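You operate a simulated robot arm through the tools that you are given. There is no shell and no other tool. Be economical: measure what you need, move in short steps, check, and stop when the job is done.

You run a simulated robot arm. Do the job below in one go: nothing can be reset, and whatever is moved stays where it is left.

## Task
Take the blue edge clip from the top of the frame bench and leave it on top of the yellow wheel block. Then fetch the foam pad and set it on the cardboard pad on the top of the frame bench. Then put the small yellow block on the middle of the filler bench. Keep to this order.

Only the result counts: the job must be done as asked and must still hold three seconds after the hand-in. Knocking over, shifting, dropping, spilling or breaking anything else fails it.

## Robot
A 7-joint arm with a two-finger parallel gripper on a trunk, on a base that drives. Base frame: it is fixed to the floor where the robot stands at the start and does not move with it; the origin is under the middle of the robot, x ahead of it, y to its left, z up. Lengths are in mm, angles in rad, forces in N, time in s.
With the tool pointing down near the work surface it reaches from about 100 to 640 mm from the robot's upright axis, wherever it stands. Its first joint turns from -2.897 to 2.897 rad. Places, roughly: cardboard pad (6x9x2 cm) [1200, -1900, 900]; foam pad (4x4x3 cm) [1100, -2100, 900]; middle of the filler bench (17x29 cm) [980, 8320, 840]; small yellow block (3x4x2 cm) [1300, 8800, 500]; yellow wheel block (6x5x7 cm) [1000, -100, 900]. Payload 1.57 kg.
Tool frame: the origin (TCP) lies between the finger pads and is the grasp point; the fingertips stand 30 mm ahead of it; z points along the fingers, y is the line along which they close. The gripper opens to 80 mm. The fingers are 17 mm wide and 12 mm thick; the gripper's body (40 by 82 mm) begins 80 mm behind the TCP.
Orientation is that of the tool frame in the base frame, as a unit quaternion [x, y, z, w]. With the fingers straight down and closing along the base's y, the tool's x points along the base's -x, its y along +y and its z along -z.

## Interface
- The arm moves only by the tool apply_moves. Its argument "plan" is a list of rows, each a list of 7 numbers: the opening, from 0 (shut) to 1 (fully open), then the shift along the tool's x, y, z in units of 20 mm (1.0 is 20 mm), then the turn, a rotation vector about the tool's x, y, z in units of 5 degrees (1.0 is 5 degrees). In form: [[grip, tx, ty, tz, wx, wy, wz], ...]. A call has 1 to 12 rows; each row shifts and turns the commanded pose from where the row before left it, along the tool's axes as they then stand. A call with a number of a shift or a turn outside -1 to 1 is refused whole. A row lasts 0.2 s, in which the tool goes at most 50 mm and 0.15 rad; a call with a longer step from one row to the next is refused whole, and so is a gripper value outside its range. A pose out of reach is approached as far as the arm can. The call stops where the force on the tool passes 40 N (or 10 N more than at its start, if that is more) or the arm is blocked; 0.2 s more then pass. The fingers move at their own pace (about 72 mm/s each) and stop on an object; they squeeze with about 32 N. The grip force told is the motor's: it shows also when the fingers shut on nothing. Time passes only in rows, and 0.2 s behind the last, so rows that do not move let the fingers close. The reply holds the time, the measured pose of the TCP, the force on the tool along the base axes, the opening and the grip force, in the units named above and with some noise, with the torque about the TCP (base axes, N m) and any sound that the robot's microphone picked up, and new pictures: "pictures" is both (left out), scene, wrist or none.
- Cameras (640 x 400 px; columns grow to the right, rows downward): "scene" is now at [4.2, 111.9, 1463.5]; the picture's right is [-0.35, -0.94, 0.00], its down [-0.57, 0.21, -0.79] and it looks along [0.74, -0.28, -0.61] (base axes); focal length 252 px, centre (320, 200). "wrist" rides on the gripper at [72, -7, -122] in the tool frame; the picture's right is [0.09, 1.00, 0.00], its down [-0.84, 0.08, -0.54] and it looks along [-0.54, 0.05, 0.84] (tool axes); focal length 238 px, centre (320, 200). There is no depth. A picture from a camera that has moved, and an enlarged one, comes with that camera's place and axes in the base frame and with its lens. The place of the scene camera against the robot may be out by one fixed shift of up to 25 mm in any direction.
- slide_trunk(by): slides the trunk up (or, below 0, down) by that many mm; the arm and the scene camera ride with it, the base frame stays. It gives what a move gives, with no picture.
- drive_base(legs): drives the robot by 1 to 6 legs, each [ahead, left, turn to the left] in mm, mm and rad, along the robot's own axes; the way and the turn of a leg run together, so that a leg with both is an arc; at most 1500 mm and 3.142 rad a leg. The arm and the cameras ride along, it lands a little off, and it stops where it bumps. It gives what a move gives, and a new picture of the scene camera.
- turn_head(pan, tilt): turns the head with the scene camera to pan (to the left, within 1.501 rad either way) and tilt (down, from -0.506 to 1.204), counted from straight ahead of the robot. It gives what a move gives, and a new picture of the scene camera.
- zoom(camera, box): a new picture of the part [left, top, right, bottom] of that camera's present view, enlarged. It takes no simulated time.
- finish_job(): hands the job in; it is judged then, once.

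Work in short steps. Places have to be worked out from the pictures, the camera data and where the tool is seen: move nearer, look again, correct. Check each grasp and each placing, and mend what went wrong. You have 165 turns and 260 pictures in all, those below and enlarged ones among them. Open the gripper and draw the arm clear of the work before you hand the job in, unless the task says otherwise; then end with one line.

The tools are called as name(argument=value, ...) on one line, values as JSON. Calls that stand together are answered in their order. apply_moves: Moves the arm, as the interface text tells. Its arguments: {"type":"object","properties":{"plan":{"type":"array"},"pictures":{"type":"string","enum":["both","scene","wrist","none"]}},"required":["plan"]} The other tools are called the same way: slide_trunk (by) slides the trunk up or down; drive_base (legs) drives the base; turn_head (pan, tilt) turns the head that bears the scene camera; zoom (camera, box) takes an enlarged picture of a part of a camera's view; finish_job () hands the job in.

At the start:

```text
time_s: 0.0
tcp_pos: [364.9, -86.7, 1096.3]
tool_rot: [0.0, 1.0, -0.001, 0.001]
force: [-0.4, 0.8, -0.7]
wrist_torque: [0.02, 0.0, -0.01]
finger_gap: 79.6
finger_force: 0.1
trunk travel left (down, up): [-250.0, 230.0]
robot x, y, heading: [-4.6, -4.0, 0.003]
head pan, tilt: [-0.36, 0.654]
```

scene: 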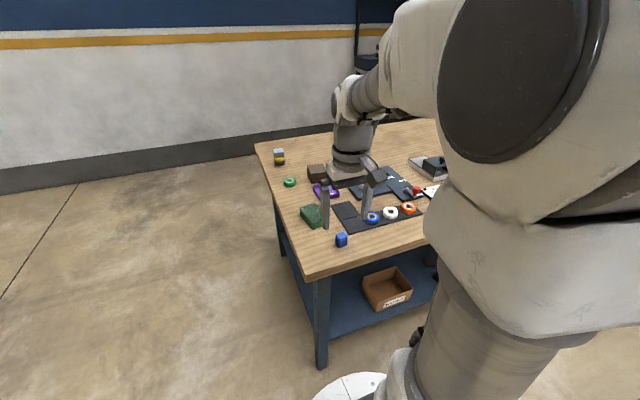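
wrist: 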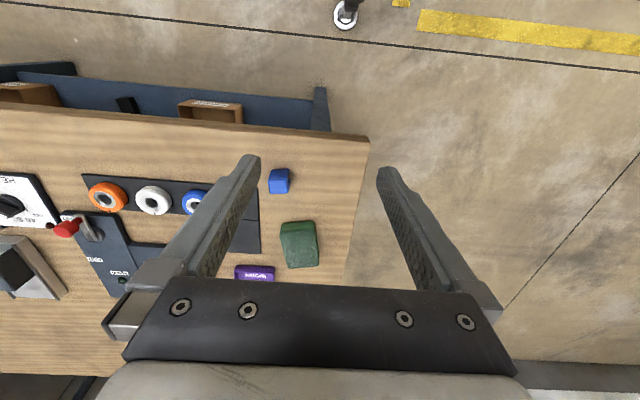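

The scene shows a bench ahead and to the right. I'll pan the head to find the objects.

turn_head(pan=0.1, tilt=0.5)

turn_head(pan=-1.2, tilt=0.4)

```text
time_s: 0.9
tcp_pos: [364.9, -85.3, 1097.2]
tool_rot: [0.0, 1.0, 0.0, 0.0]
force: [-1.1, -0.6, 0.1]
wrist_torque: [0.04, 0.02, 0.0]
finger_gap: 79.8
finger_force: 0.0
trunk travel left (down, up): [-250.0, 230.0]
robot x, y, heading: [-3.4, -1.2, -0.003]
head pan, tilt: [0.099, 0.499]
camera scene: at [13.6, 151.4, 1477.3], right [0.1, -1.0, 0.0], down [-0.48, -0.05, -0.88], along [0.87, 0.09, -0.48], focal length 252 px, centre (320, 200)
```

scene: 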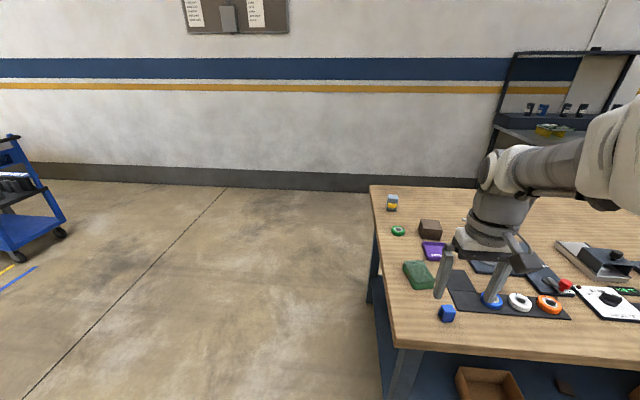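

```text
time_s: 2.4
tcp_pos: [364.6, -85.6, 1096.5]
tool_rot: [0.0, 1.0, 0.0, 0.0]
force: [-1.3, -1.1, -1.1]
wrist_torque: [0.0, -0.01, -0.01]
finger_gap: 79.8
finger_force: 0.0
trunk travel left (down, up): [-250.0, 230.0]
robot x, y, heading: [0.1, -1.1, -0.001]
head pan, tilt: [-1.201, 0.4]
camera scene: at [-43.3, 56.1, 1486.5], right [-0.93, -0.36, 0.0], down [-0.14, 0.36, -0.92], along [0.33, -0.86, -0.39], focal length 252 px, centre (320, 200)
```

scene: 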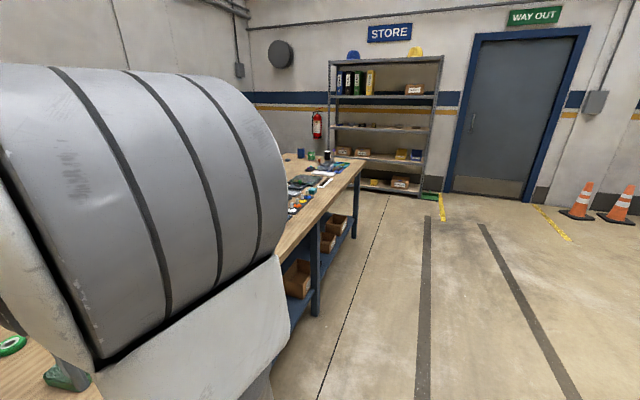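

turn_head(pan=0.1, tilt=0.6)

zoom(camera="scene", box=[370, 120, 640, 290])

```text
time_s: 3.9
tcp_pos: [364.5, -86.0, 1096.2]
tool_rot: [-0.001, 1.0, 0.001, 0.0]
force: [-0.5, -0.4, 1.2]
wrist_torque: [-0.02, 0.0, 0.02]
finger_gap: 79.9
finger_force: 0.1
trunk travel left (down, up): [-250.0, 230.0]
robot x, y, heading: [1.9, -3.5, -0.003]
head pan, tilt: [0.099, 0.6]
camera scene: at [11.1, 151.1, 1468.3], right [0.1, -1.0, 0.0], down [-0.56, -0.06, -0.83], along [0.82, 0.08, -0.56], focal length 252 px, centre (320, 200)
```

scene: 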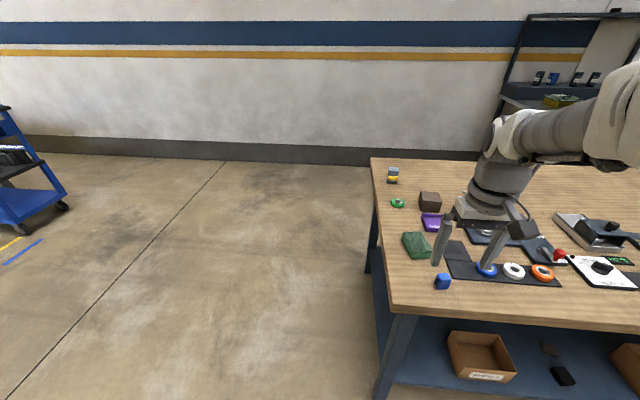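

```text
2.35 times, centred on (505, 205) of scene
camera zoom: at [11.1, 151.1, 1468.3], right [0.1, -1.0, 0.0], down [-0.56, -0.06, -0.83], along [0.82, 0.08, -0.56], focal length 593 px, centre (-115, 188)
```

zoom: 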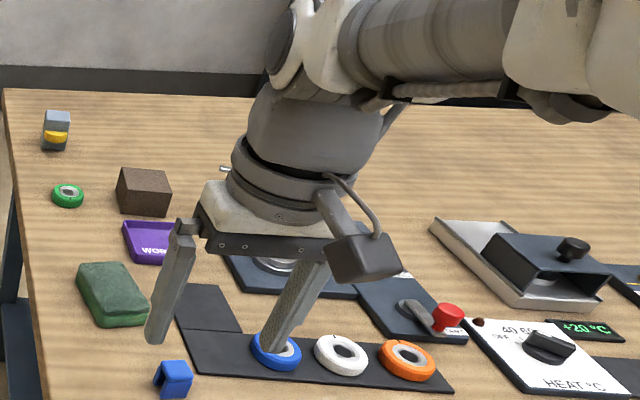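

The blue clip sits at about (480,-143) near the bench's near edge, and the grey block with a yellow wheel is at the far-left corner. I'll move above the clip.

apply_moves(plan=[[1, -0.9, -0.5, 0.5, 0, 0, 0], [1, -0.9, -0.5, 0.5, 0, 0, 0], [1, -0.9, -0.5, 0.5, 0, 0, 0], [1, -0.9, -0.5, 0.5, 0, 0, 0], [1, -0.9, -0.5, 0.5, 0, 0, 0], [1, -0.9, -0.3, 0.5, 0, 0, 0]])

zoom(camera="wrist", box=[200, 120, 440, 270])

zoom(camera="scene", box=[370, 150, 470, 213])

```text
time_s: 5.2
tcp_pos: [473.0, -141.0, 1036.4]
tool_rot: [0.0, 1.0, 0.0, 0.001]
force: [1.1, 0.1, 0.0]
wrist_torque: [-0.01, 0.0, -0.01]
finger_gap: 79.9
finger_force: 0.0
trunk travel left (down, up): [-250.0, 230.0]
robot x, y, heading: [1.6, -1.9, -0.001]
head pan, tilt: [0.099, 0.6]
camera scene: at [10.9, 151.2, 1468.3], right [0.1, -1.0, 0.0], down [-0.56, -0.06, -0.83], along [0.82, 0.08, -0.56], focal length 252 px, centre (320, 200)
camera wrist: at [401.5, -146.9, 1158.4], right [-0.09, 1.0, 0.0], down [0.84, 0.08, 0.54], along [0.54, 0.05, -0.84], focal length 238 px, centre (320, 200)
```

scene: 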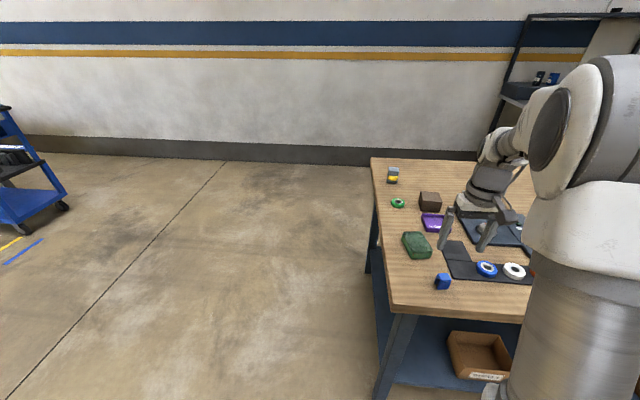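
wrist: 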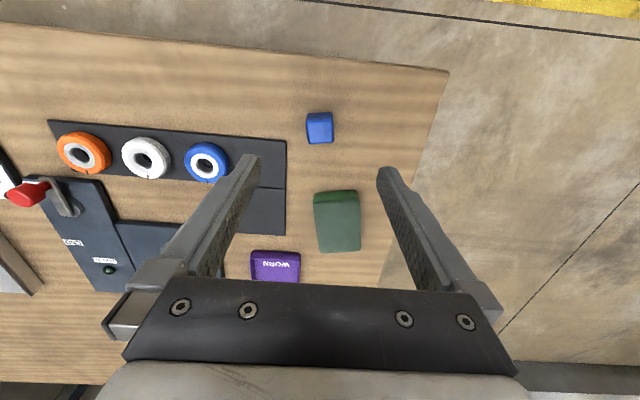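

```text
2.67 times, centred on (320, 195) of wrist
camera zoom: at [401.5, -146.9, 1158.4], right [-0.09, 1.0, 0.0], down [0.84, 0.08, 0.54], along [0.54, 0.05, -0.84], focal length 636 px, centre (320, 213)
```

zoom: 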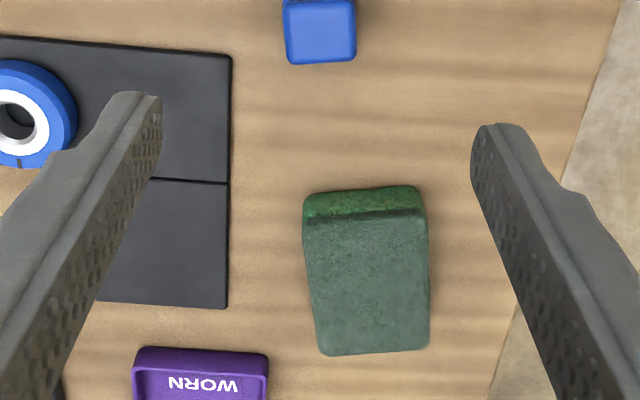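

```text
6.35 times, centred on (420, 182) of scene
camera zoom: at [10.9, 151.2, 1468.3], right [0.1, -1.0, 0.0], down [-0.56, -0.06, -0.83], along [0.82, 0.08, -0.56], focal length 1600 px, centre (-315, 318)
```

zoom: 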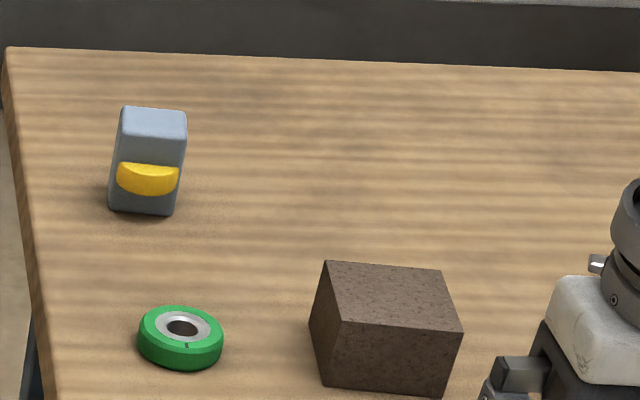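

zoom(camera="scene", box=[420, 262, 470, 294])

zoom(camera="wrist", box=[280, 100, 360, 150])

```text
12.50 times, centred on (445, 278) of scene
camera zoom: at [10.9, 151.2, 1468.3], right [0.1, -1.0, 0.0], down [-0.56, -0.06, -0.83], along [0.82, 0.08, -0.56], focal length 3150 px, centre (-1242, -775)
```

zoom: 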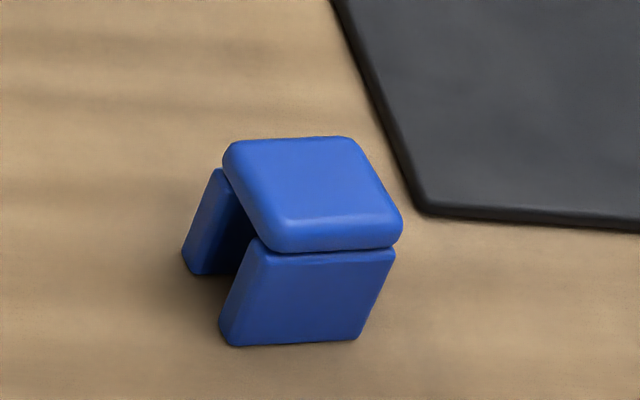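

```text
8.00 times, centred on (320, 125) of wrist
camera zoom: at [401.5, -146.9, 1158.4], right [-0.09, 1.0, 0.0], down [0.84, 0.08, 0.54], along [0.54, 0.05, -0.84], focal length 1907 px, centre (320, 800)
```

zoom: 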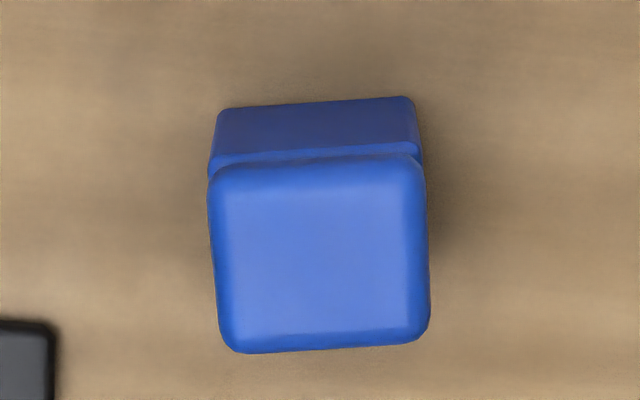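

The clip is a U-channel about 30 mm wide, turned about 12° left. I'll align the gripper, come down part-way and re-measure.

apply_moves(plan=[[1, -0.35, 0.05, 0.9, 0, 0, 0], [1, 0, 0, 0.9, 0, 0, -0.8], [1, 0, 0, 0.9, 0, 0, -0.8], [1, 0, 0, 0.9, 0, 0, -0.8], [1, 0, 0, 0.4, 0, 0, 0]], pictures="wrist")

zoom(camera="wrist", box=[260, 60, 420, 160])

```text
time_s: 6.5
tcp_pos: [478.5, -140.5, 956.9]
tool_rot: [-0.104, 0.995, 0.0, 0.0]
force: [0.3, -0.9, 0.7]
wrist_torque: [-0.01, 0.01, 0.0]
finger_gap: 79.8
finger_force: 0.0
trunk travel left (down, up): [-250.0, 230.0]
robot x, y, heading: [-0.6, 0.4, -0.006]
head pan, tilt: [0.099, 0.6]
camera wrist: at [411.2, -161.3, 1078.0], right [-0.3, 0.95, 0.0], down [0.8, 0.25, 0.54], along [0.52, 0.16, -0.84], focal length 238 px, centre (320, 200)
```

wrist: 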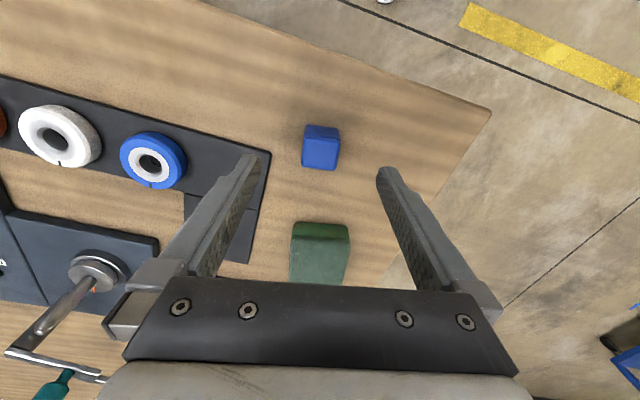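

```text
4.00 times, centred on (340, 110) of wrist
camera zoom: at [411.2, -161.3, 1078.0], right [-0.3, 0.95, 0.0], down [0.8, 0.25, 0.54], along [0.52, 0.16, -0.84], focal length 953 px, centre (240, 560)
```

zoom: 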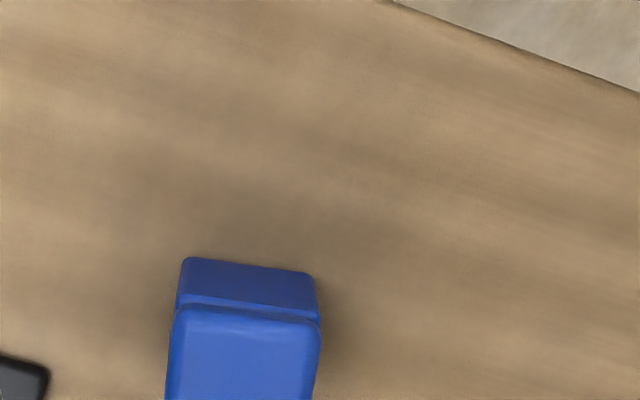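

The gripper is now aligned with the clip. I'll narrow the fingers to about 50 mm and go lower, to judge the height again.

apply_moves(plan=[[0.65, 0, 0, 0.7, 0, 0, 0], [0.65, 0, 0, 0.7, 0, 0, 0], [0.65, 0, 0, 0, 0, 0, 0]], pictures="both")

zoom(camera="scene", box=[410, 240, 490, 290])

```text
time_s: 7.2
tcp_pos: [477.3, -139.2, 926.9]
tool_rot: [-0.105, 0.994, -0.001, 0.0]
force: [0.4, -0.1, -0.1]
wrist_torque: [0.02, 0.0, 0.02]
finger_gap: 52.0
finger_force: 0.1
trunk travel left (down, up): [-250.0, 230.0]
robot x, y, heading: [0.3, -1.9, 0.002]
head pan, tilt: [0.099, 0.6]
camera scene: at [11.1, 151.2, 1468.3], right [0.1, -1.0, 0.0], down [-0.56, -0.06, -0.83], along [0.82, 0.08, -0.56], focal length 252 px, centre (320, 200)
camera wrist: at [410.4, -160.4, 1049.4], right [-0.3, 0.95, 0.0], down [0.8, 0.25, 0.54], along [0.52, 0.16, -0.84], focal length 238 px, centre (320, 200)
```

scene: 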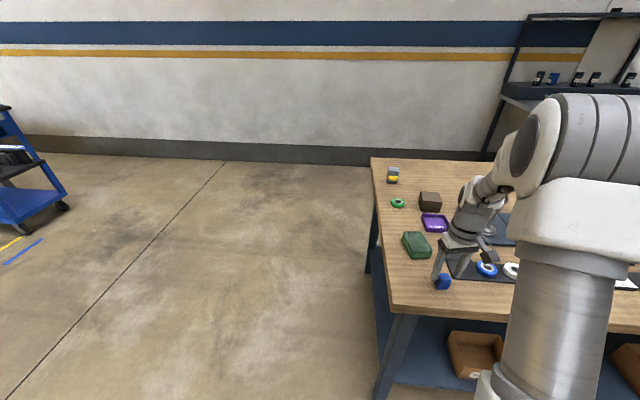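
wrist: 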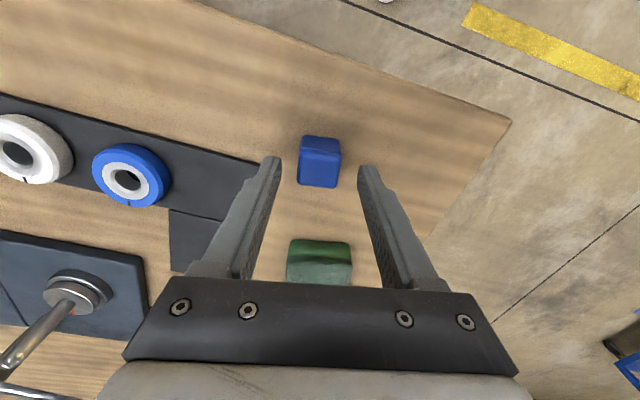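

```text
8.00 times, centred on (450, 265) of scene
camera zoom: at [11.1, 151.2, 1468.3], right [0.1, -1.0, 0.0], down [-0.56, -0.06, -0.83], along [0.82, 0.08, -0.56], focal length 2016 px, centre (-720, -320)
```

zoom: 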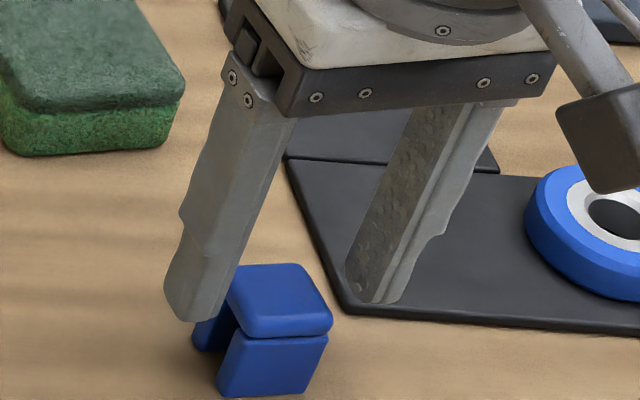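

The clip top is at about z 895 and the bench at about 865. I'll descend to TCP ≈ 902 and close.

apply_moves(plan=[[0.65, -0.15, 0, 0.4, 0, 0, 0], [0.65, 0, 0, 0.4, 0, 0, 0], [0.65, 0, 0, 0.4, 0, 0, 0], [0.65, 0, 0, 0, 0, 0, 0]], pictures="wrist")

zoom(camera="scene", box=[410, 240, 490, 290])

```text
time_s: 8.2
tcp_pos: [481.5, -139.8, 904.6]
tool_rot: [-0.105, 0.994, 0.0, 0.0]
force: [-0.3, 0.0, -0.5]
wrist_torque: [-0.03, 0.01, -0.02]
finger_gap: 52.1
finger_force: 0.0
trunk travel left (down, up): [-250.0, 230.0]
robot x, y, heading: [0.5, 2.3, -0.001]
head pan, tilt: [0.099, 0.6]
camera wrist: at [414.6, -160.6, 1026.3], right [-0.3, 0.95, 0.0], down [0.8, 0.25, 0.54], along [0.52, 0.16, -0.84], focal length 238 px, centre (320, 200)
```

wrist: 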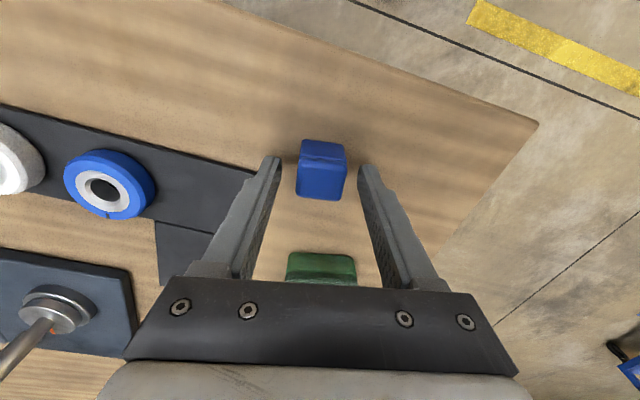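

```text
8.00 times, centred on (450, 265) of scene
camera zoom: at [11.1, 151.2, 1468.3], right [0.1, -1.0, 0.0], down [-0.56, -0.06, -0.83], along [0.82, 0.08, -0.56], focal length 2016 px, centre (-720, -320)
```

zoom: 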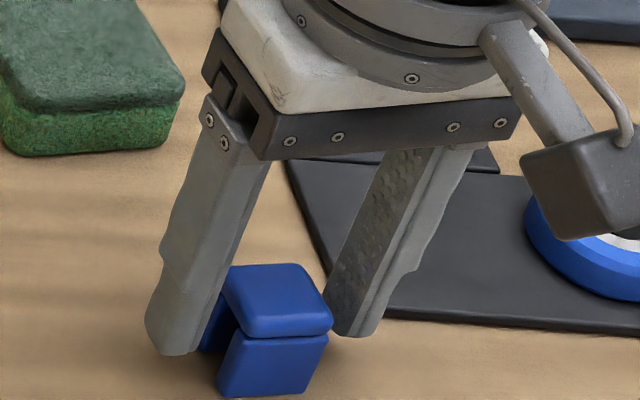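

The tips still appear about 10 mm above the bench and centred on the clip. I'll go 6 mm lower and close.

apply_moves(plan=[[0.65, 0.05, 0, 0.3, 0, 0, 0], [0.3, 0, 0, 0, 0, 0, 0], [0, 0, 0, 0, 0, 0, 0], [0, 0, 0, 0, 0, 0, 0]], pictures="wrist")

zoom(camera="scene", box=[410, 240, 490, 290])

```text
time_s: 9.2
tcp_pos: [482.7, -139.1, 898.2]
tool_rot: [-0.105, 0.995, 0.0, 0.0]
force: [0.4, -0.1, 0.5]
wrist_torque: [0.01, 0.0, -0.02]
finger_gap: 28.9
finger_force: 31.4
trunk travel left (down, up): [-250.0, 230.0]
robot x, y, heading: [-2.9, -1.2, -0.0]
head pan, tilt: [0.099, 0.6]
camera wrist: at [413.5, -160.7, 1020.5], right [-0.3, 0.95, 0.0], down [0.8, 0.25, 0.54], along [0.52, 0.16, -0.84], focal length 238 px, centre (320, 200)
```

wrist: 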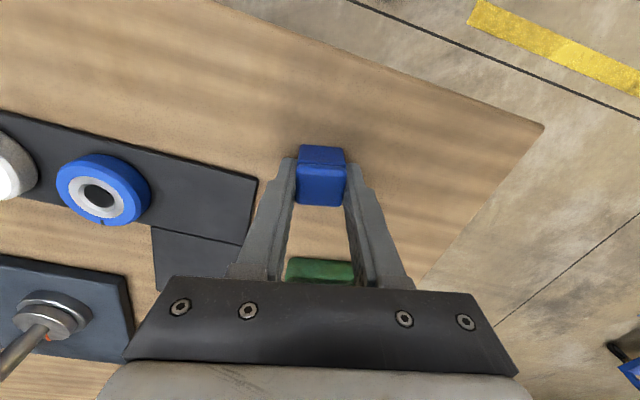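

```text
8.00 times, centred on (450, 265) of scene
camera zoom: at [11.1, 151.2, 1468.3], right [0.1, -1.0, 0.0], down [-0.56, -0.06, -0.83], along [0.82, 0.08, -0.56], focal length 2016 px, centre (-720, -320)
```

zoom: 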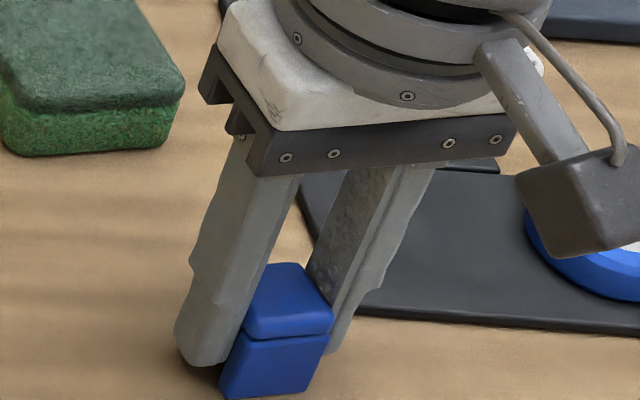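

The clip is gripped (gap 28.9 mm). I'll lift it straight up.

apply_moves(plan=[[0, 0, 0, -0.5, 0, 0, 0], [0, 0, 0, -1, 0, 0, 0], [0, 0, 0, -1, 0, 0, 0], [0, 0, 0, -1, 0, 0, 0], [0, 0, 0, -1, 0, 0, 0], [0, 0, 0, -1, 0, 0, 0], [0, 0, 0, -1, 0, 0, 0], [0, 0, 0, -1, 0, 0, 0], [0, 0, 0, -1, 0, 0, 0], [0, 0, 0, -1, 0, 0, 0]], pictures="wrist")

turn_head(pan=1.2, tilt=0.5)

turn_head(pan=0.4, tilt=0.5)

```text
time_s: 11.4
tcp_pos: [481.0, -138.5, 1089.7]
tool_rot: [-0.105, 0.995, -0.001, 0.0]
force: [-0.3, 0.5, 0.2]
wrist_torque: [-0.02, 0.0, -0.03]
finger_gap: 28.9
finger_force: 32.0
trunk travel left (down, up): [-250.0, 230.0]
robot x, y, heading: [0.1, 1.0, 0.0]
head pan, tilt: [0.099, 0.6]
camera wrist: at [412.3, -159.9, 1210.9], right [-0.3, 0.95, 0.0], down [0.8, 0.25, 0.54], along [0.52, 0.16, -0.84], focal length 238 px, centre (320, 200)
```

wrist: 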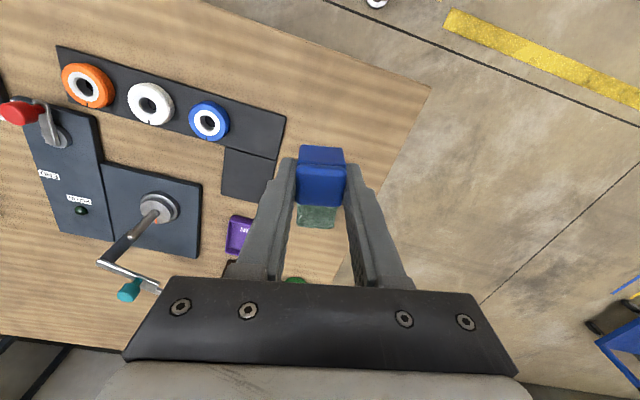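

```text
time_s: 12.8
tcp_pos: [480.4, -139.2, 1088.4]
tool_rot: [-0.104, 0.995, 0.0, 0.0]
force: [0.4, 0.8, -0.9]
wrist_torque: [0.01, 0.02, -0.03]
finger_gap: 28.7
finger_force: 32.2
trunk travel left (down, up): [-250.0, 230.0]
robot x, y, heading: [-3.1, 0.8, 0.004]
head pan, tilt: [1.201, 0.499]
camera scene: at [-43.9, 227.2, 1477.4], right [0.93, -0.36, 0.0], down [-0.17, -0.45, -0.88], along [0.32, 0.82, -0.48], focal length 252 px, centre (320, 200)
```

scene: 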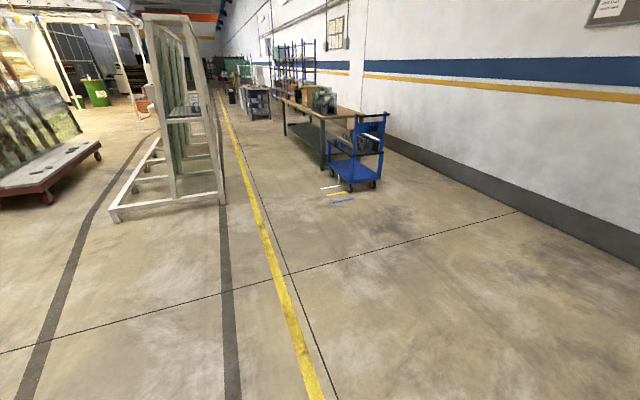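

```text
time_s: 13.9
tcp_pos: [480.7, -139.6, 1088.1]
tool_rot: [-0.105, 0.994, 0.0, -0.001]
force: [-0.1, -0.4, -0.4]
wrist_torque: [0.0, -0.02, -0.02]
finger_gap: 28.8
finger_force: 32.1
trunk travel left (down, up): [-250.0, 230.0]
robot x, y, heading: [0.1, 0.4, -0.001]
head pan, tilt: [0.4, 0.499]
camera scene: at [6.9, 177.9, 1477.4], right [0.39, -0.92, 0.0], down [-0.44, -0.19, -0.88], along [0.81, 0.34, -0.48], focal length 252 px, centre (320, 200)
```

scene: 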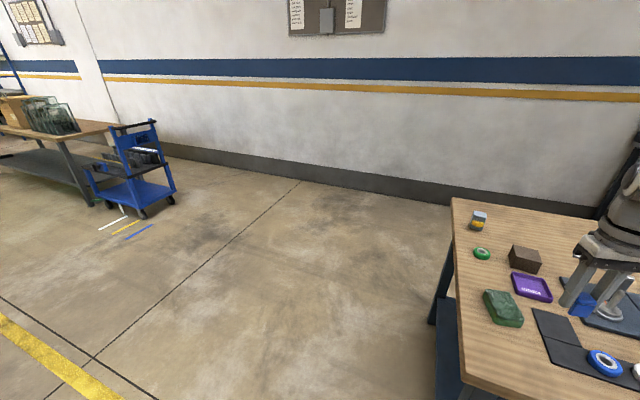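

Driving round the bench's left end: left 400, ahead 950, then turn right 90° to face the wheel block.

drive_base(legs=[[0, 420, 0], [950, 0, 0], [0, 0, -1.571]])

turn_head(pan=0.1, tilt=0.75)

turn_head(pan=0.6, tilt=0.3)

```text
time_s: 28.7
tcp_pos: [809.7, -72.8, 1089.0]
tool_rot: [0.62, 0.785, -0.001, 0.0]
force: [-0.1, 0.2, -0.9]
wrist_torque: [-0.02, 0.01, 0.03]
finger_gap: 28.8
finger_force: 32.1
trunk travel left (down, up): [-250.0, 230.0]
robot x, y, heading: [939.4, 406.8, -1.544]
head pan, tilt: [0.4, 0.499]
camera scene: at [1115.7, 413.5, 1477.4], right [-0.91, -0.41, 0.0], down [-0.2, 0.44, -0.88], along [0.36, -0.8, -0.48], focal length 252 px, centre (320, 200)
```

scene: 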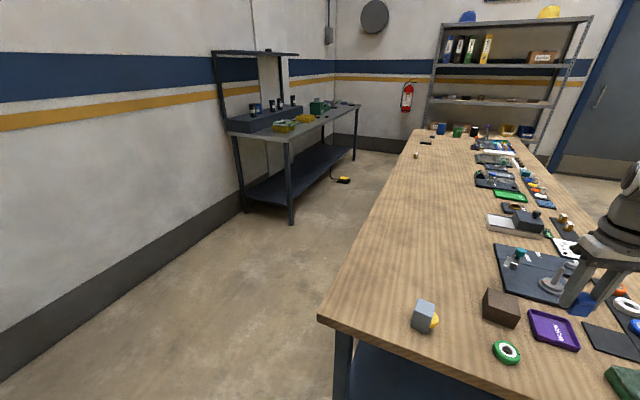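

```text
time_s: 29.5
tcp_pos: [809.8, -72.9, 1089.4]
tool_rot: [0.62, 0.784, 0.001, -0.001]
force: [0.2, 0.4, 0.1]
wrist_torque: [0.01, 0.01, -0.01]
finger_gap: 28.7
finger_force: 31.9
trunk travel left (down, up): [-250.0, 230.0]
robot x, y, heading: [937.5, 410.9, -1.548]
head pan, tilt: [0.099, 0.75]
camera scene: at [1088.6, 414.2, 1455.5], right [-0.99, -0.12, 0.0], down [-0.08, 0.68, -0.73], along [0.09, -0.73, -0.68], focal length 252 px, centre (320, 200)
```

scene: 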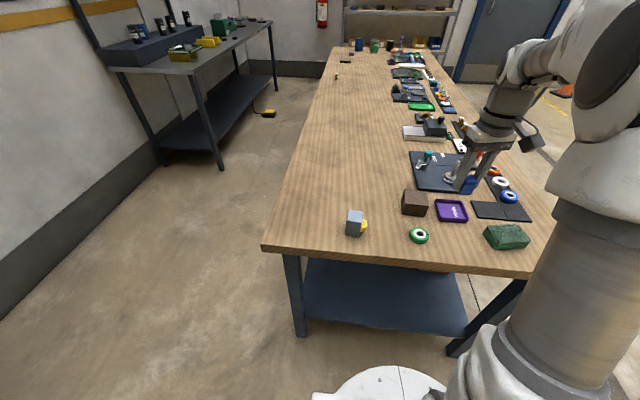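

```text
time_s: 30.4
tcp_pos: [809.9, -72.9, 1088.4]
tool_rot: [0.619, 0.785, 0.0, 0.0]
force: [-0.2, -0.2, -0.7]
wrist_torque: [0.0, 0.0, 0.01]
finger_gap: 29.0
finger_force: 31.9
trunk travel left (down, up): [-250.0, 230.0]
robot x, y, heading: [938.8, 413.2, -1.545]
head pan, tilt: [0.6, 0.3]
camera scene: at [1132.8, 420.6, 1495.7], right [-0.81, -0.58, 0.0], down [-0.17, 0.24, -0.96], along [0.56, -0.78, -0.3], focal length 252 px, centre (320, 200)
```

scene: 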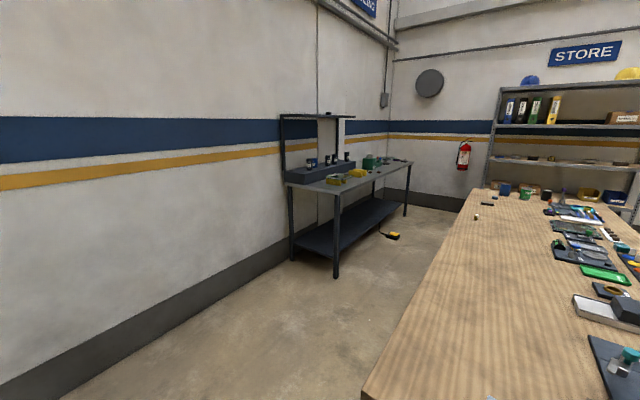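

The wheel block is around (1041,-75) by the scene camera. I'll move the clip toward it at current height and look with the wrist camera.

apply_moves(plan=[[0, -0.233, 0.95, 0, 0, 0, 0], [0, -0.233, 0.95, 0, 0, 0, 0], [0, -0.233, 0.95, 0, 0, 0, 0], [0, -0.233, 0.95, 0, 0, 0, 0], [0, -0.233, 0.95, 0, 0, 0, 0], [0, -0.233, 0.95, 0, 0, 0, 0], [0, -0.233, 0.95, 0, 0, 0, 0], [0, -0.233, 0.95, 0, 0, 0, 0], [0, -0.233, 0.95, 0, 0, 0, 0], [0, -0.233, 0.95, 0, 0, 0, 0], [0, -0.233, 0.95, 0, 0, 0, 0], [0, -0.233, 0.95, 0, 0, 0, 0]], pictures="wrist")

turn_head(pan=0.1, tilt=0.85)

zoom(camera="scene", box=[300, 120, 460, 220])

```text
time_s: 33.0
tcp_pos: [1043.7, -74.8, 1087.8]
tool_rot: [0.619, 0.785, 0.0, -0.001]
force: [0.0, -0.2, -0.9]
wrist_torque: [0.0, -0.01, 0.01]
finger_gap: 28.8
finger_force: 32.0
trunk travel left (down, up): [-250.0, 230.0]
robot x, y, heading: [938.0, 409.3, -1.544]
head pan, tilt: [0.6, 0.3]
camera wrist: at [1021.2, -6.5, 1210.2], right [0.95, 0.32, 0.0], down [0.27, -0.8, 0.54], along [0.17, -0.51, -0.84], focal length 238 px, centre (320, 200)
```

wrist: 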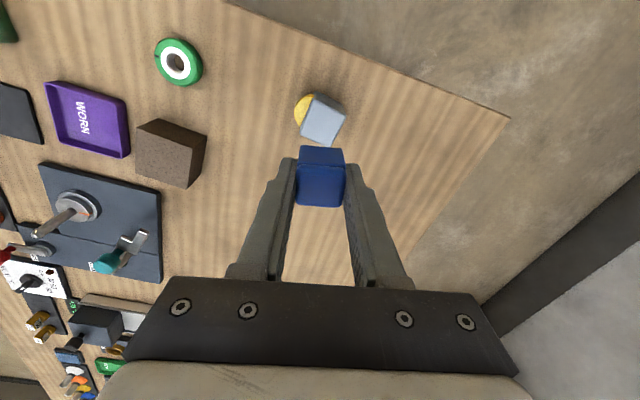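

```text
time_s: 34.0
tcp_pos: [1043.4, -75.3, 1087.6]
tool_rot: [0.619, 0.785, 0.0, 0.0]
force: [0.3, 0.5, -0.6]
wrist_torque: [0.01, -0.01, 0.02]
finger_gap: 29.0
finger_force: 31.3
trunk travel left (down, up): [-250.0, 230.0]
robot x, y, heading: [941.0, 411.7, -1.543]
head pan, tilt: [0.099, 0.85]
camera scene: at [1088.0, 418.8, 1447.5], right [-0.99, -0.12, 0.0], down [-0.09, 0.74, -0.66], along [0.08, -0.66, -0.75], focal length 252 px, centre (320, 200)
```

scene: 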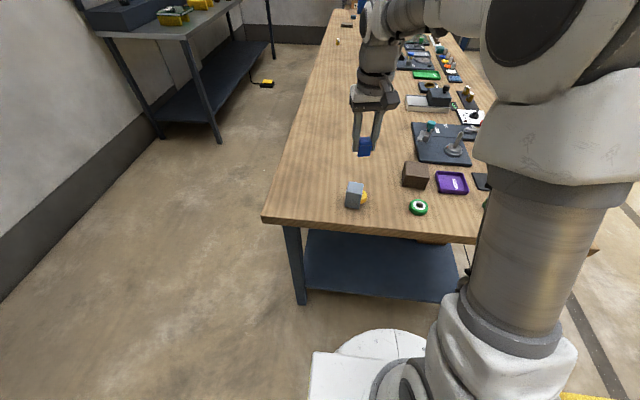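

```text
4.00 times, centred on (380, 170) of scene
camera zoom: at [1088.0, 418.8, 1447.5], right [-0.99, -0.12, 0.0], down [-0.09, 0.74, -0.66], along [0.08, -0.66, -0.75], focal length 1008 px, centre (80, 320)
```

zoom: 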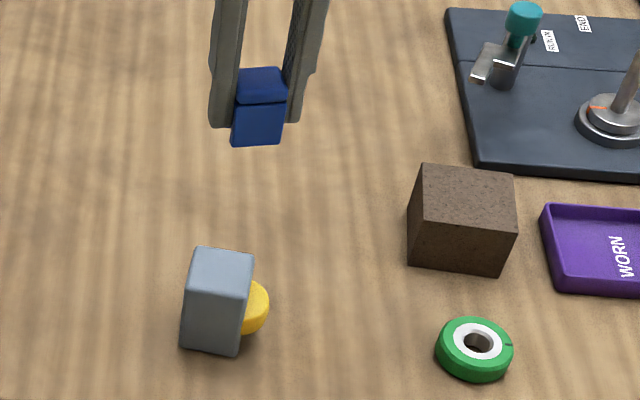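

zoom(camera="wrist", box=[280, 80, 376, 140])

```text
6.67 times, centred on (328, 110) of wrist
camera zoom: at [1021.0, -6.5, 1210.0], right [0.95, 0.32, 0.0], down [0.27, -0.8, 0.54], along [0.17, -0.51, -0.84], focal length 1589 px, centre (267, 800)
```

zoom: 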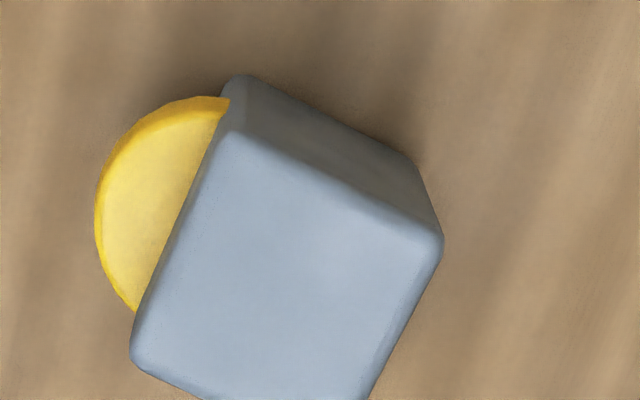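

The block's top is about 40×40 mm, centred near (1047,-74) at z≈935, turned about -8°. I'll rotate the clip to match and descend to about 1000.

apply_moves(plan=[[0, 0, 0.15, 0.8, 0, 0, 0.86], [0, 0, 0, 0.9, 0, 0, 0.86], [0, 0, 0, 0.9, 0, 0, 0.86], [0, 0, 0, 0.9, 0, 0, 0.86], [0, -0.1, 0, 0.9, 0, 0, 0.86], [0, 0, 0, 0, 0, 0, 0]], pictures="wrist")

zoom(camera="scene", box=[320, 150, 400, 200])

zoom(camera="wrist", box=[272, 120, 368, 180])

```text
time_s: 35.4
tcp_pos: [1047.6, -74.9, 999.0]
tool_rot: [0.756, 0.655, 0.0, 0.0]
force: [-0.2, -0.3, -0.2]
wrist_torque: [0.02, 0.0, 0.02]
finger_gap: 28.9
finger_force: 31.9
trunk travel left (down, up): [-250.0, 230.0]
robot x, y, heading: [936.6, 411.2, -1.544]
head pan, tilt: [0.099, 0.85]
camera wrist: at [1051.5, -3.3, 1122.1], right [1.0, -0.05, 0.0], down [-0.04, -0.84, 0.54], along [-0.03, -0.54, -0.84], focal length 238 px, centre (320, 200)
```

wrist: 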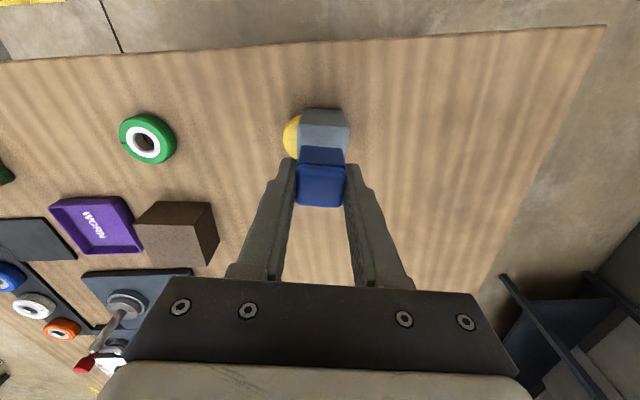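

```text
8.00 times, centred on (360, 175) of scene
camera zoom: at [1088.0, 418.8, 1447.4], right [-0.99, -0.12, 0.0], down [-0.09, 0.75, -0.66], along [0.08, -0.65, -0.75], focal length 2016 px, centre (0, 400)
```

zoom: 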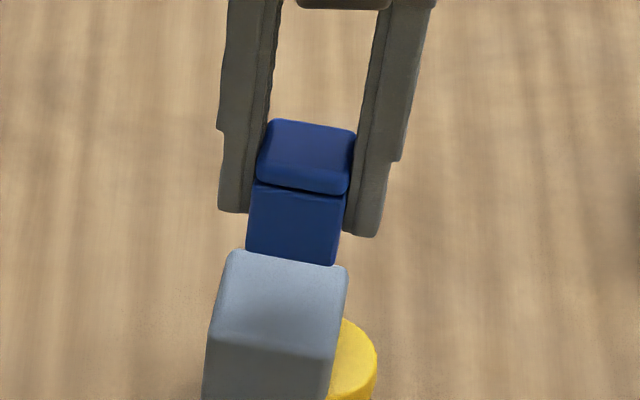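

```text
6.67 times, centred on (320, 150) of wrist
camera zoom: at [1051.5, -3.3, 1122.1], right [1.0, -0.05, 0.0], down [-0.04, -0.84, 0.54], along [-0.03, -0.54, -0.84], focal length 1589 px, centre (320, 533)
```

zoom: 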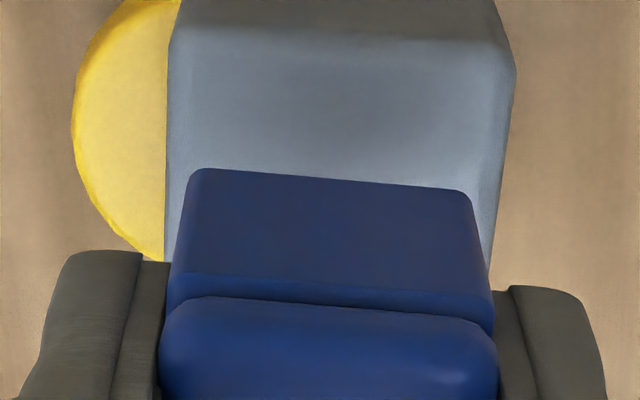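

The clip is over the block's top and needs to move 2–3 mm along +x. I'll lower it to just above contact.

apply_moves(plan=[[0, -0.05, 0.12, 0.4, 0, 0, 0], [0, 0, 0, 0.4, 0, 0, 0], [0, 0, 0, 0.3, 0, 0, 0], [0, 0, 0, 0, 0, 0, 0]], pictures="wrist")

zoom(camera="scene", box=[320, 160, 400, 210])

```text
time_s: 36.4
tcp_pos: [1050.1, -77.5, 978.4]
tool_rot: [0.756, 0.655, 0.0, 0.0]
force: [-0.4, 0.0, -0.2]
wrist_torque: [0.0, 0.03, 0.03]
finger_gap: 28.6
finger_force: 32.4
trunk travel left (down, up): [-250.0, 230.0]
robot x, y, heading: [935.5, 410.7, -1.549]
head pan, tilt: [0.099, 0.85]
camera wrist: at [1054.7, -5.0, 1099.7], right [1.0, -0.05, 0.0], down [-0.04, -0.84, 0.54], along [-0.03, -0.54, -0.84], focal length 238 px, centre (320, 200)
```

wrist: 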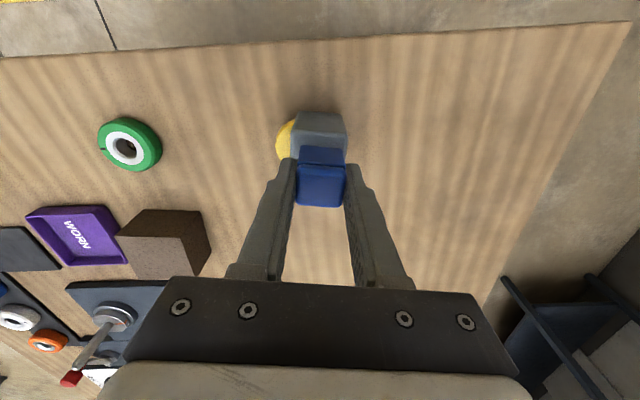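

```text
8.00 times, centred on (360, 185) of scene
camera zoom: at [1087.9, 418.8, 1447.4], right [-0.99, -0.12, 0.0], down [-0.09, 0.75, -0.66], along [0.08, -0.66, -0.75], focal length 2016 px, centre (0, 320)
```

zoom: 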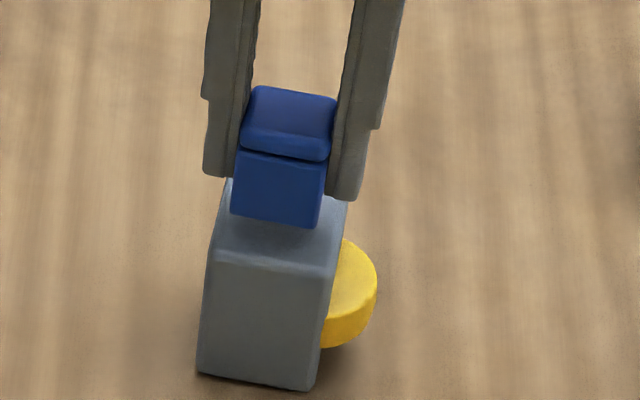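

Alignment is good and only needs +2 mm in y. I'll lower in small steps until light contact.

apply_moves(plan=[[0, 0.1, 0, 0.15, 0, 0, 0], [0, 0, 0, 0.15, 0, 0, 0], [0, 0, 0, 0.1, 0, 0, 0], [0, 0, 0, 0, 0, 0, 0]], pictures="none")

zoom(camera="scene", box=[320, 160, 400, 210])

```text
time_s: 37.4
tcp_pos: [1049.4, -75.2, 970.4]
tool_rot: [0.755, 0.655, 0.0, 0.0]
force: [-0.9, -0.2, -0.6]
wrist_torque: [-0.04, 0.0, -0.04]
finger_gap: 28.7
finger_force: 32.5
trunk travel left (down, up): [-250.0, 230.0]
robot x, y, heading: [938.5, 412.3, -1.547]
head pan, tilt: [0.099, 0.85]
```

```text
8.00 times, centred on (360, 185) of scene
camera zoom: at [1087.9, 418.8, 1447.4], right [-0.99, -0.12, 0.0], down [-0.09, 0.75, -0.66], along [0.08, -0.66, -0.75], focal length 2016 px, centre (0, 320)
```

zoom: 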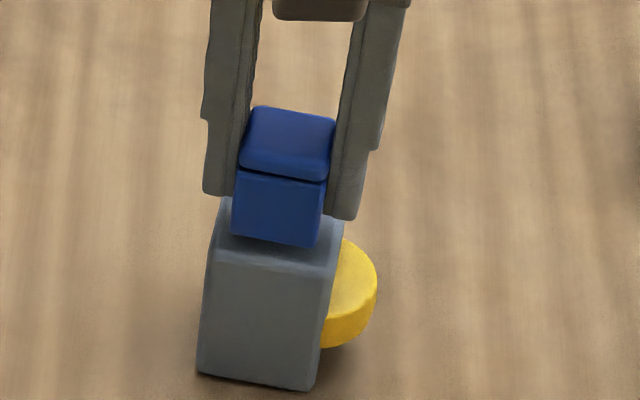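

apply_moves(plan=[[0, 0, 0, 0.1, 0, 0, 0], [0, 0, 0, 0.08, 0, 0, 0], [0, 0, 0, 0, 0, 0, 0]], pictures="none")

zoom(camera="scene", box=[340, 170, 388, 200])

```text
time_s: 38.2
tcp_pos: [1049.9, -75.7, 967.4]
tool_rot: [0.756, 0.655, 0.0, 0.0]
force: [-0.9, 0.3, 0.9]
wrist_torque: [-0.01, -0.01, 0.0]
finger_gap: 28.8
finger_force: 32.2
trunk travel left (down, up): [-250.0, 230.0]
robot x, y, heading: [935.0, 410.2, -1.545]
head pan, tilt: [0.099, 0.85]
```

```text
13.33 times, centred on (364, 185) of scene
camera zoom: at [1087.9, 418.8, 1447.4], right [-0.99, -0.12, 0.0], down [-0.09, 0.75, -0.66], along [0.08, -0.66, -0.75], focal length 3360 px, centre (-267, 400)
```

zoom: 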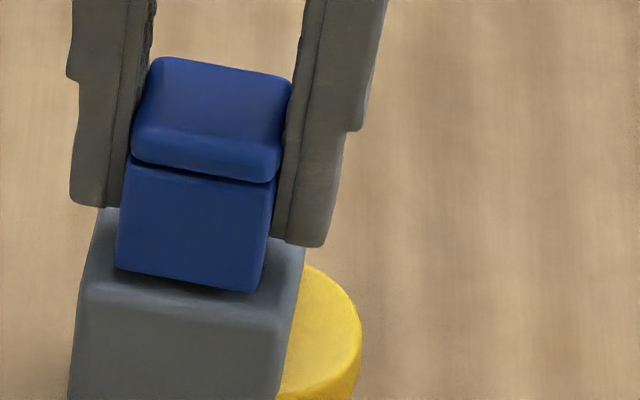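

apply_moves(plan=[[0, 0, 0, 0.07, 0, 0, 0], [0, 0, 0, 0.07, 0, 0, 0], [0, 0, 0, 0, 0, 0, 0]], pictures="none")

zoom(camera="scene", box=[340, 170, 388, 200])

```text
time_s: 39.0
tcp_pos: [1050.7, -75.5, 965.1]
tool_rot: [0.756, 0.654, 0.0, 0.0]
force: [-0.2, -0.4, 4.1]
wrist_torque: [0.04, 0.04, 0.02]
finger_gap: 28.5
finger_force: 32.2
trunk travel left (down, up): [-250.0, 230.0]
robot x, y, heading: [937.3, 411.1, -1.551]
head pan, tilt: [0.099, 0.85]
```

```text
13.33 times, centred on (364, 185) of scene
camera zoom: at [1087.9, 419.0, 1447.4], right [-0.99, -0.12, 0.0], down [-0.09, 0.75, -0.66], along [0.08, -0.66, -0.75], focal length 3360 px, centre (-267, 400)
```

zoom: 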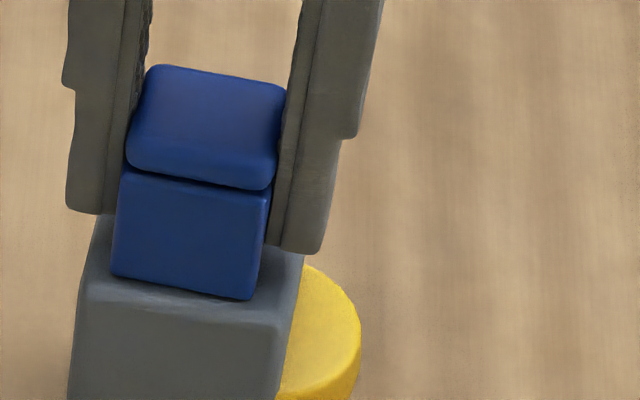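

Contact is felt (4 N). I'll release slowly and rise.

apply_moves(plan=[[0.38, 0, 0, 0, 0, 0, 0], [0.45, 0, 0, 0, 0, 0, 0], [0.6, 0, 0, 0, 0, 0, 0], [0.6, 0, 0, -0.5, 0, 0, 0], [0.6, 0, 0, -1, 0, 0, 0], [0.6, 0, 0, -1, 0, 0, 0], [0.6, 0, 0, -1, 0, 0, 0], [0.6, 0, 0, -1, 0, 0, 0], [0.6, 0, 0, -1, 0, 0, 0]], pictures="wrist")

zoom(camera="scene", box=[320, 160, 400, 210])

```text
time_s: 41.0
tcp_pos: [1051.1, -75.4, 1074.1]
tool_rot: [0.755, 0.655, 0.0, 0.0]
force: [0.5, -0.8, 0.2]
wrist_torque: [0.0, 0.02, -0.04]
finger_gap: 48.2
finger_force: 0.1
trunk travel left (down, up): [-250.0, 230.0]
robot x, y, heading: [940.2, 410.3, -1.548]
head pan, tilt: [0.099, 0.85]
camera wrist: at [1055.3, -2.6, 1196.9], right [1.0, -0.05, 0.0], down [-0.04, -0.84, 0.54], along [-0.03, -0.54, -0.84], focal length 238 px, centre (320, 200)
```

wrist: 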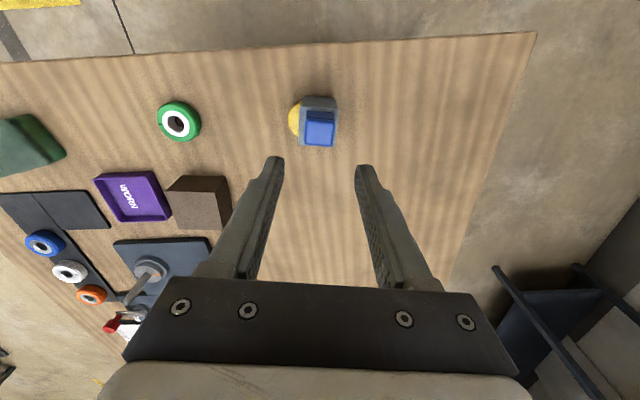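

```text
8.00 times, centred on (360, 185) of scene
camera zoom: at [1087.9, 418.8, 1447.4], right [-0.99, -0.12, 0.0], down [-0.09, 0.75, -0.66], along [0.08, -0.66, -0.75], focal length 2016 px, centre (0, 320)
```

zoom: 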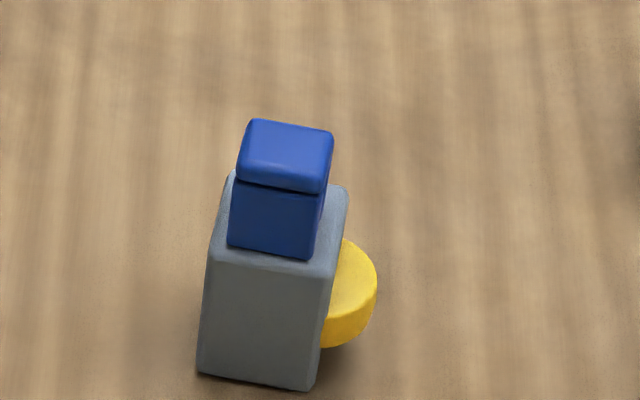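

The clip stands squarely on the wheel block. Next I'll drive round behind the bench: left to x≈1690, then ahead in stages.

drive_base(legs=[[0, 750, 0], [1200, 0, 0]])

turn_head(pan=-0.3, tilt=0.45)

```text
time_s: 54.9
tcp_pos: [1871.4, -1269.4, 1074.7]
tool_rot: [0.746, 0.666, 0.0, 0.0]
force: [0.5, -0.1, 1.0]
wrist_torque: [-0.02, 0.0, -0.02]
finger_gap: 47.9
finger_force: 0.1
trunk travel left (down, up): [-250.0, 230.0]
robot x, y, heading: [1745.5, -782.8, -1.522]
head pan, tilt: [0.099, 0.85]
camera scene: at [1895.8, -773.9, 1447.4], right [-0.99, -0.15, 0.0], down [-0.11, 0.74, -0.66], along [0.1, -0.65, -0.75], focal length 252 px, centre (320, 200)
```

scene: 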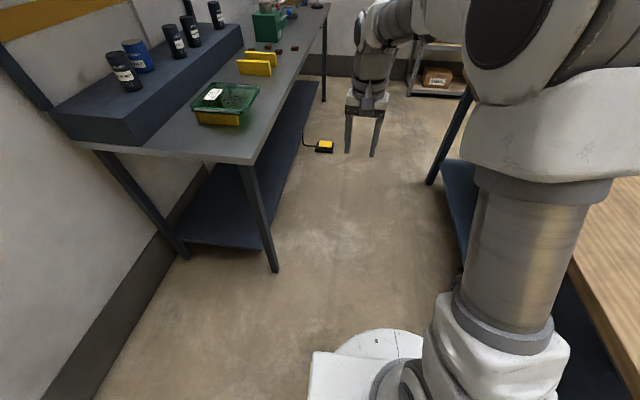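

```text
time_s: 55.7
tcp_pos: [1871.4, -1269.5, 1075.1]
tool_rot: [0.746, 0.666, -0.001, 0.001]
force: [0.9, 0.5, -0.2]
wrist_torque: [0.01, -0.03, 0.02]
finger_gap: 48.0
finger_force: 0.2
trunk travel left (down, up): [-250.0, 230.0]
robot x, y, heading: [1743.1, -785.4, -1.52]
head pan, tilt: [-0.3, 0.45]
camera scene: at [1861.5, -785.7, 1481.8], right [-0.97, 0.25, 0.0], down [0.11, 0.42, -0.9], along [-0.22, -0.87, -0.44], focal length 252 px, centre (320, 200)
```

scene: 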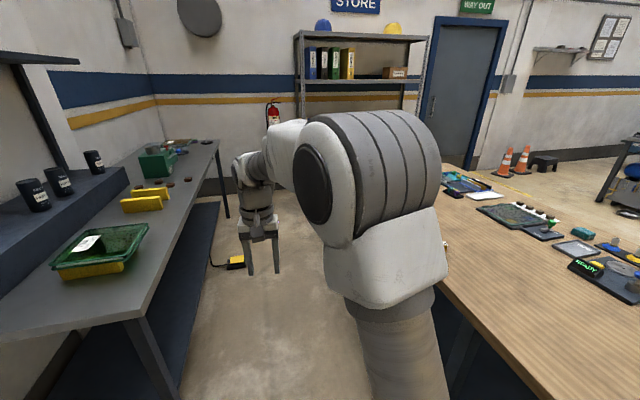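

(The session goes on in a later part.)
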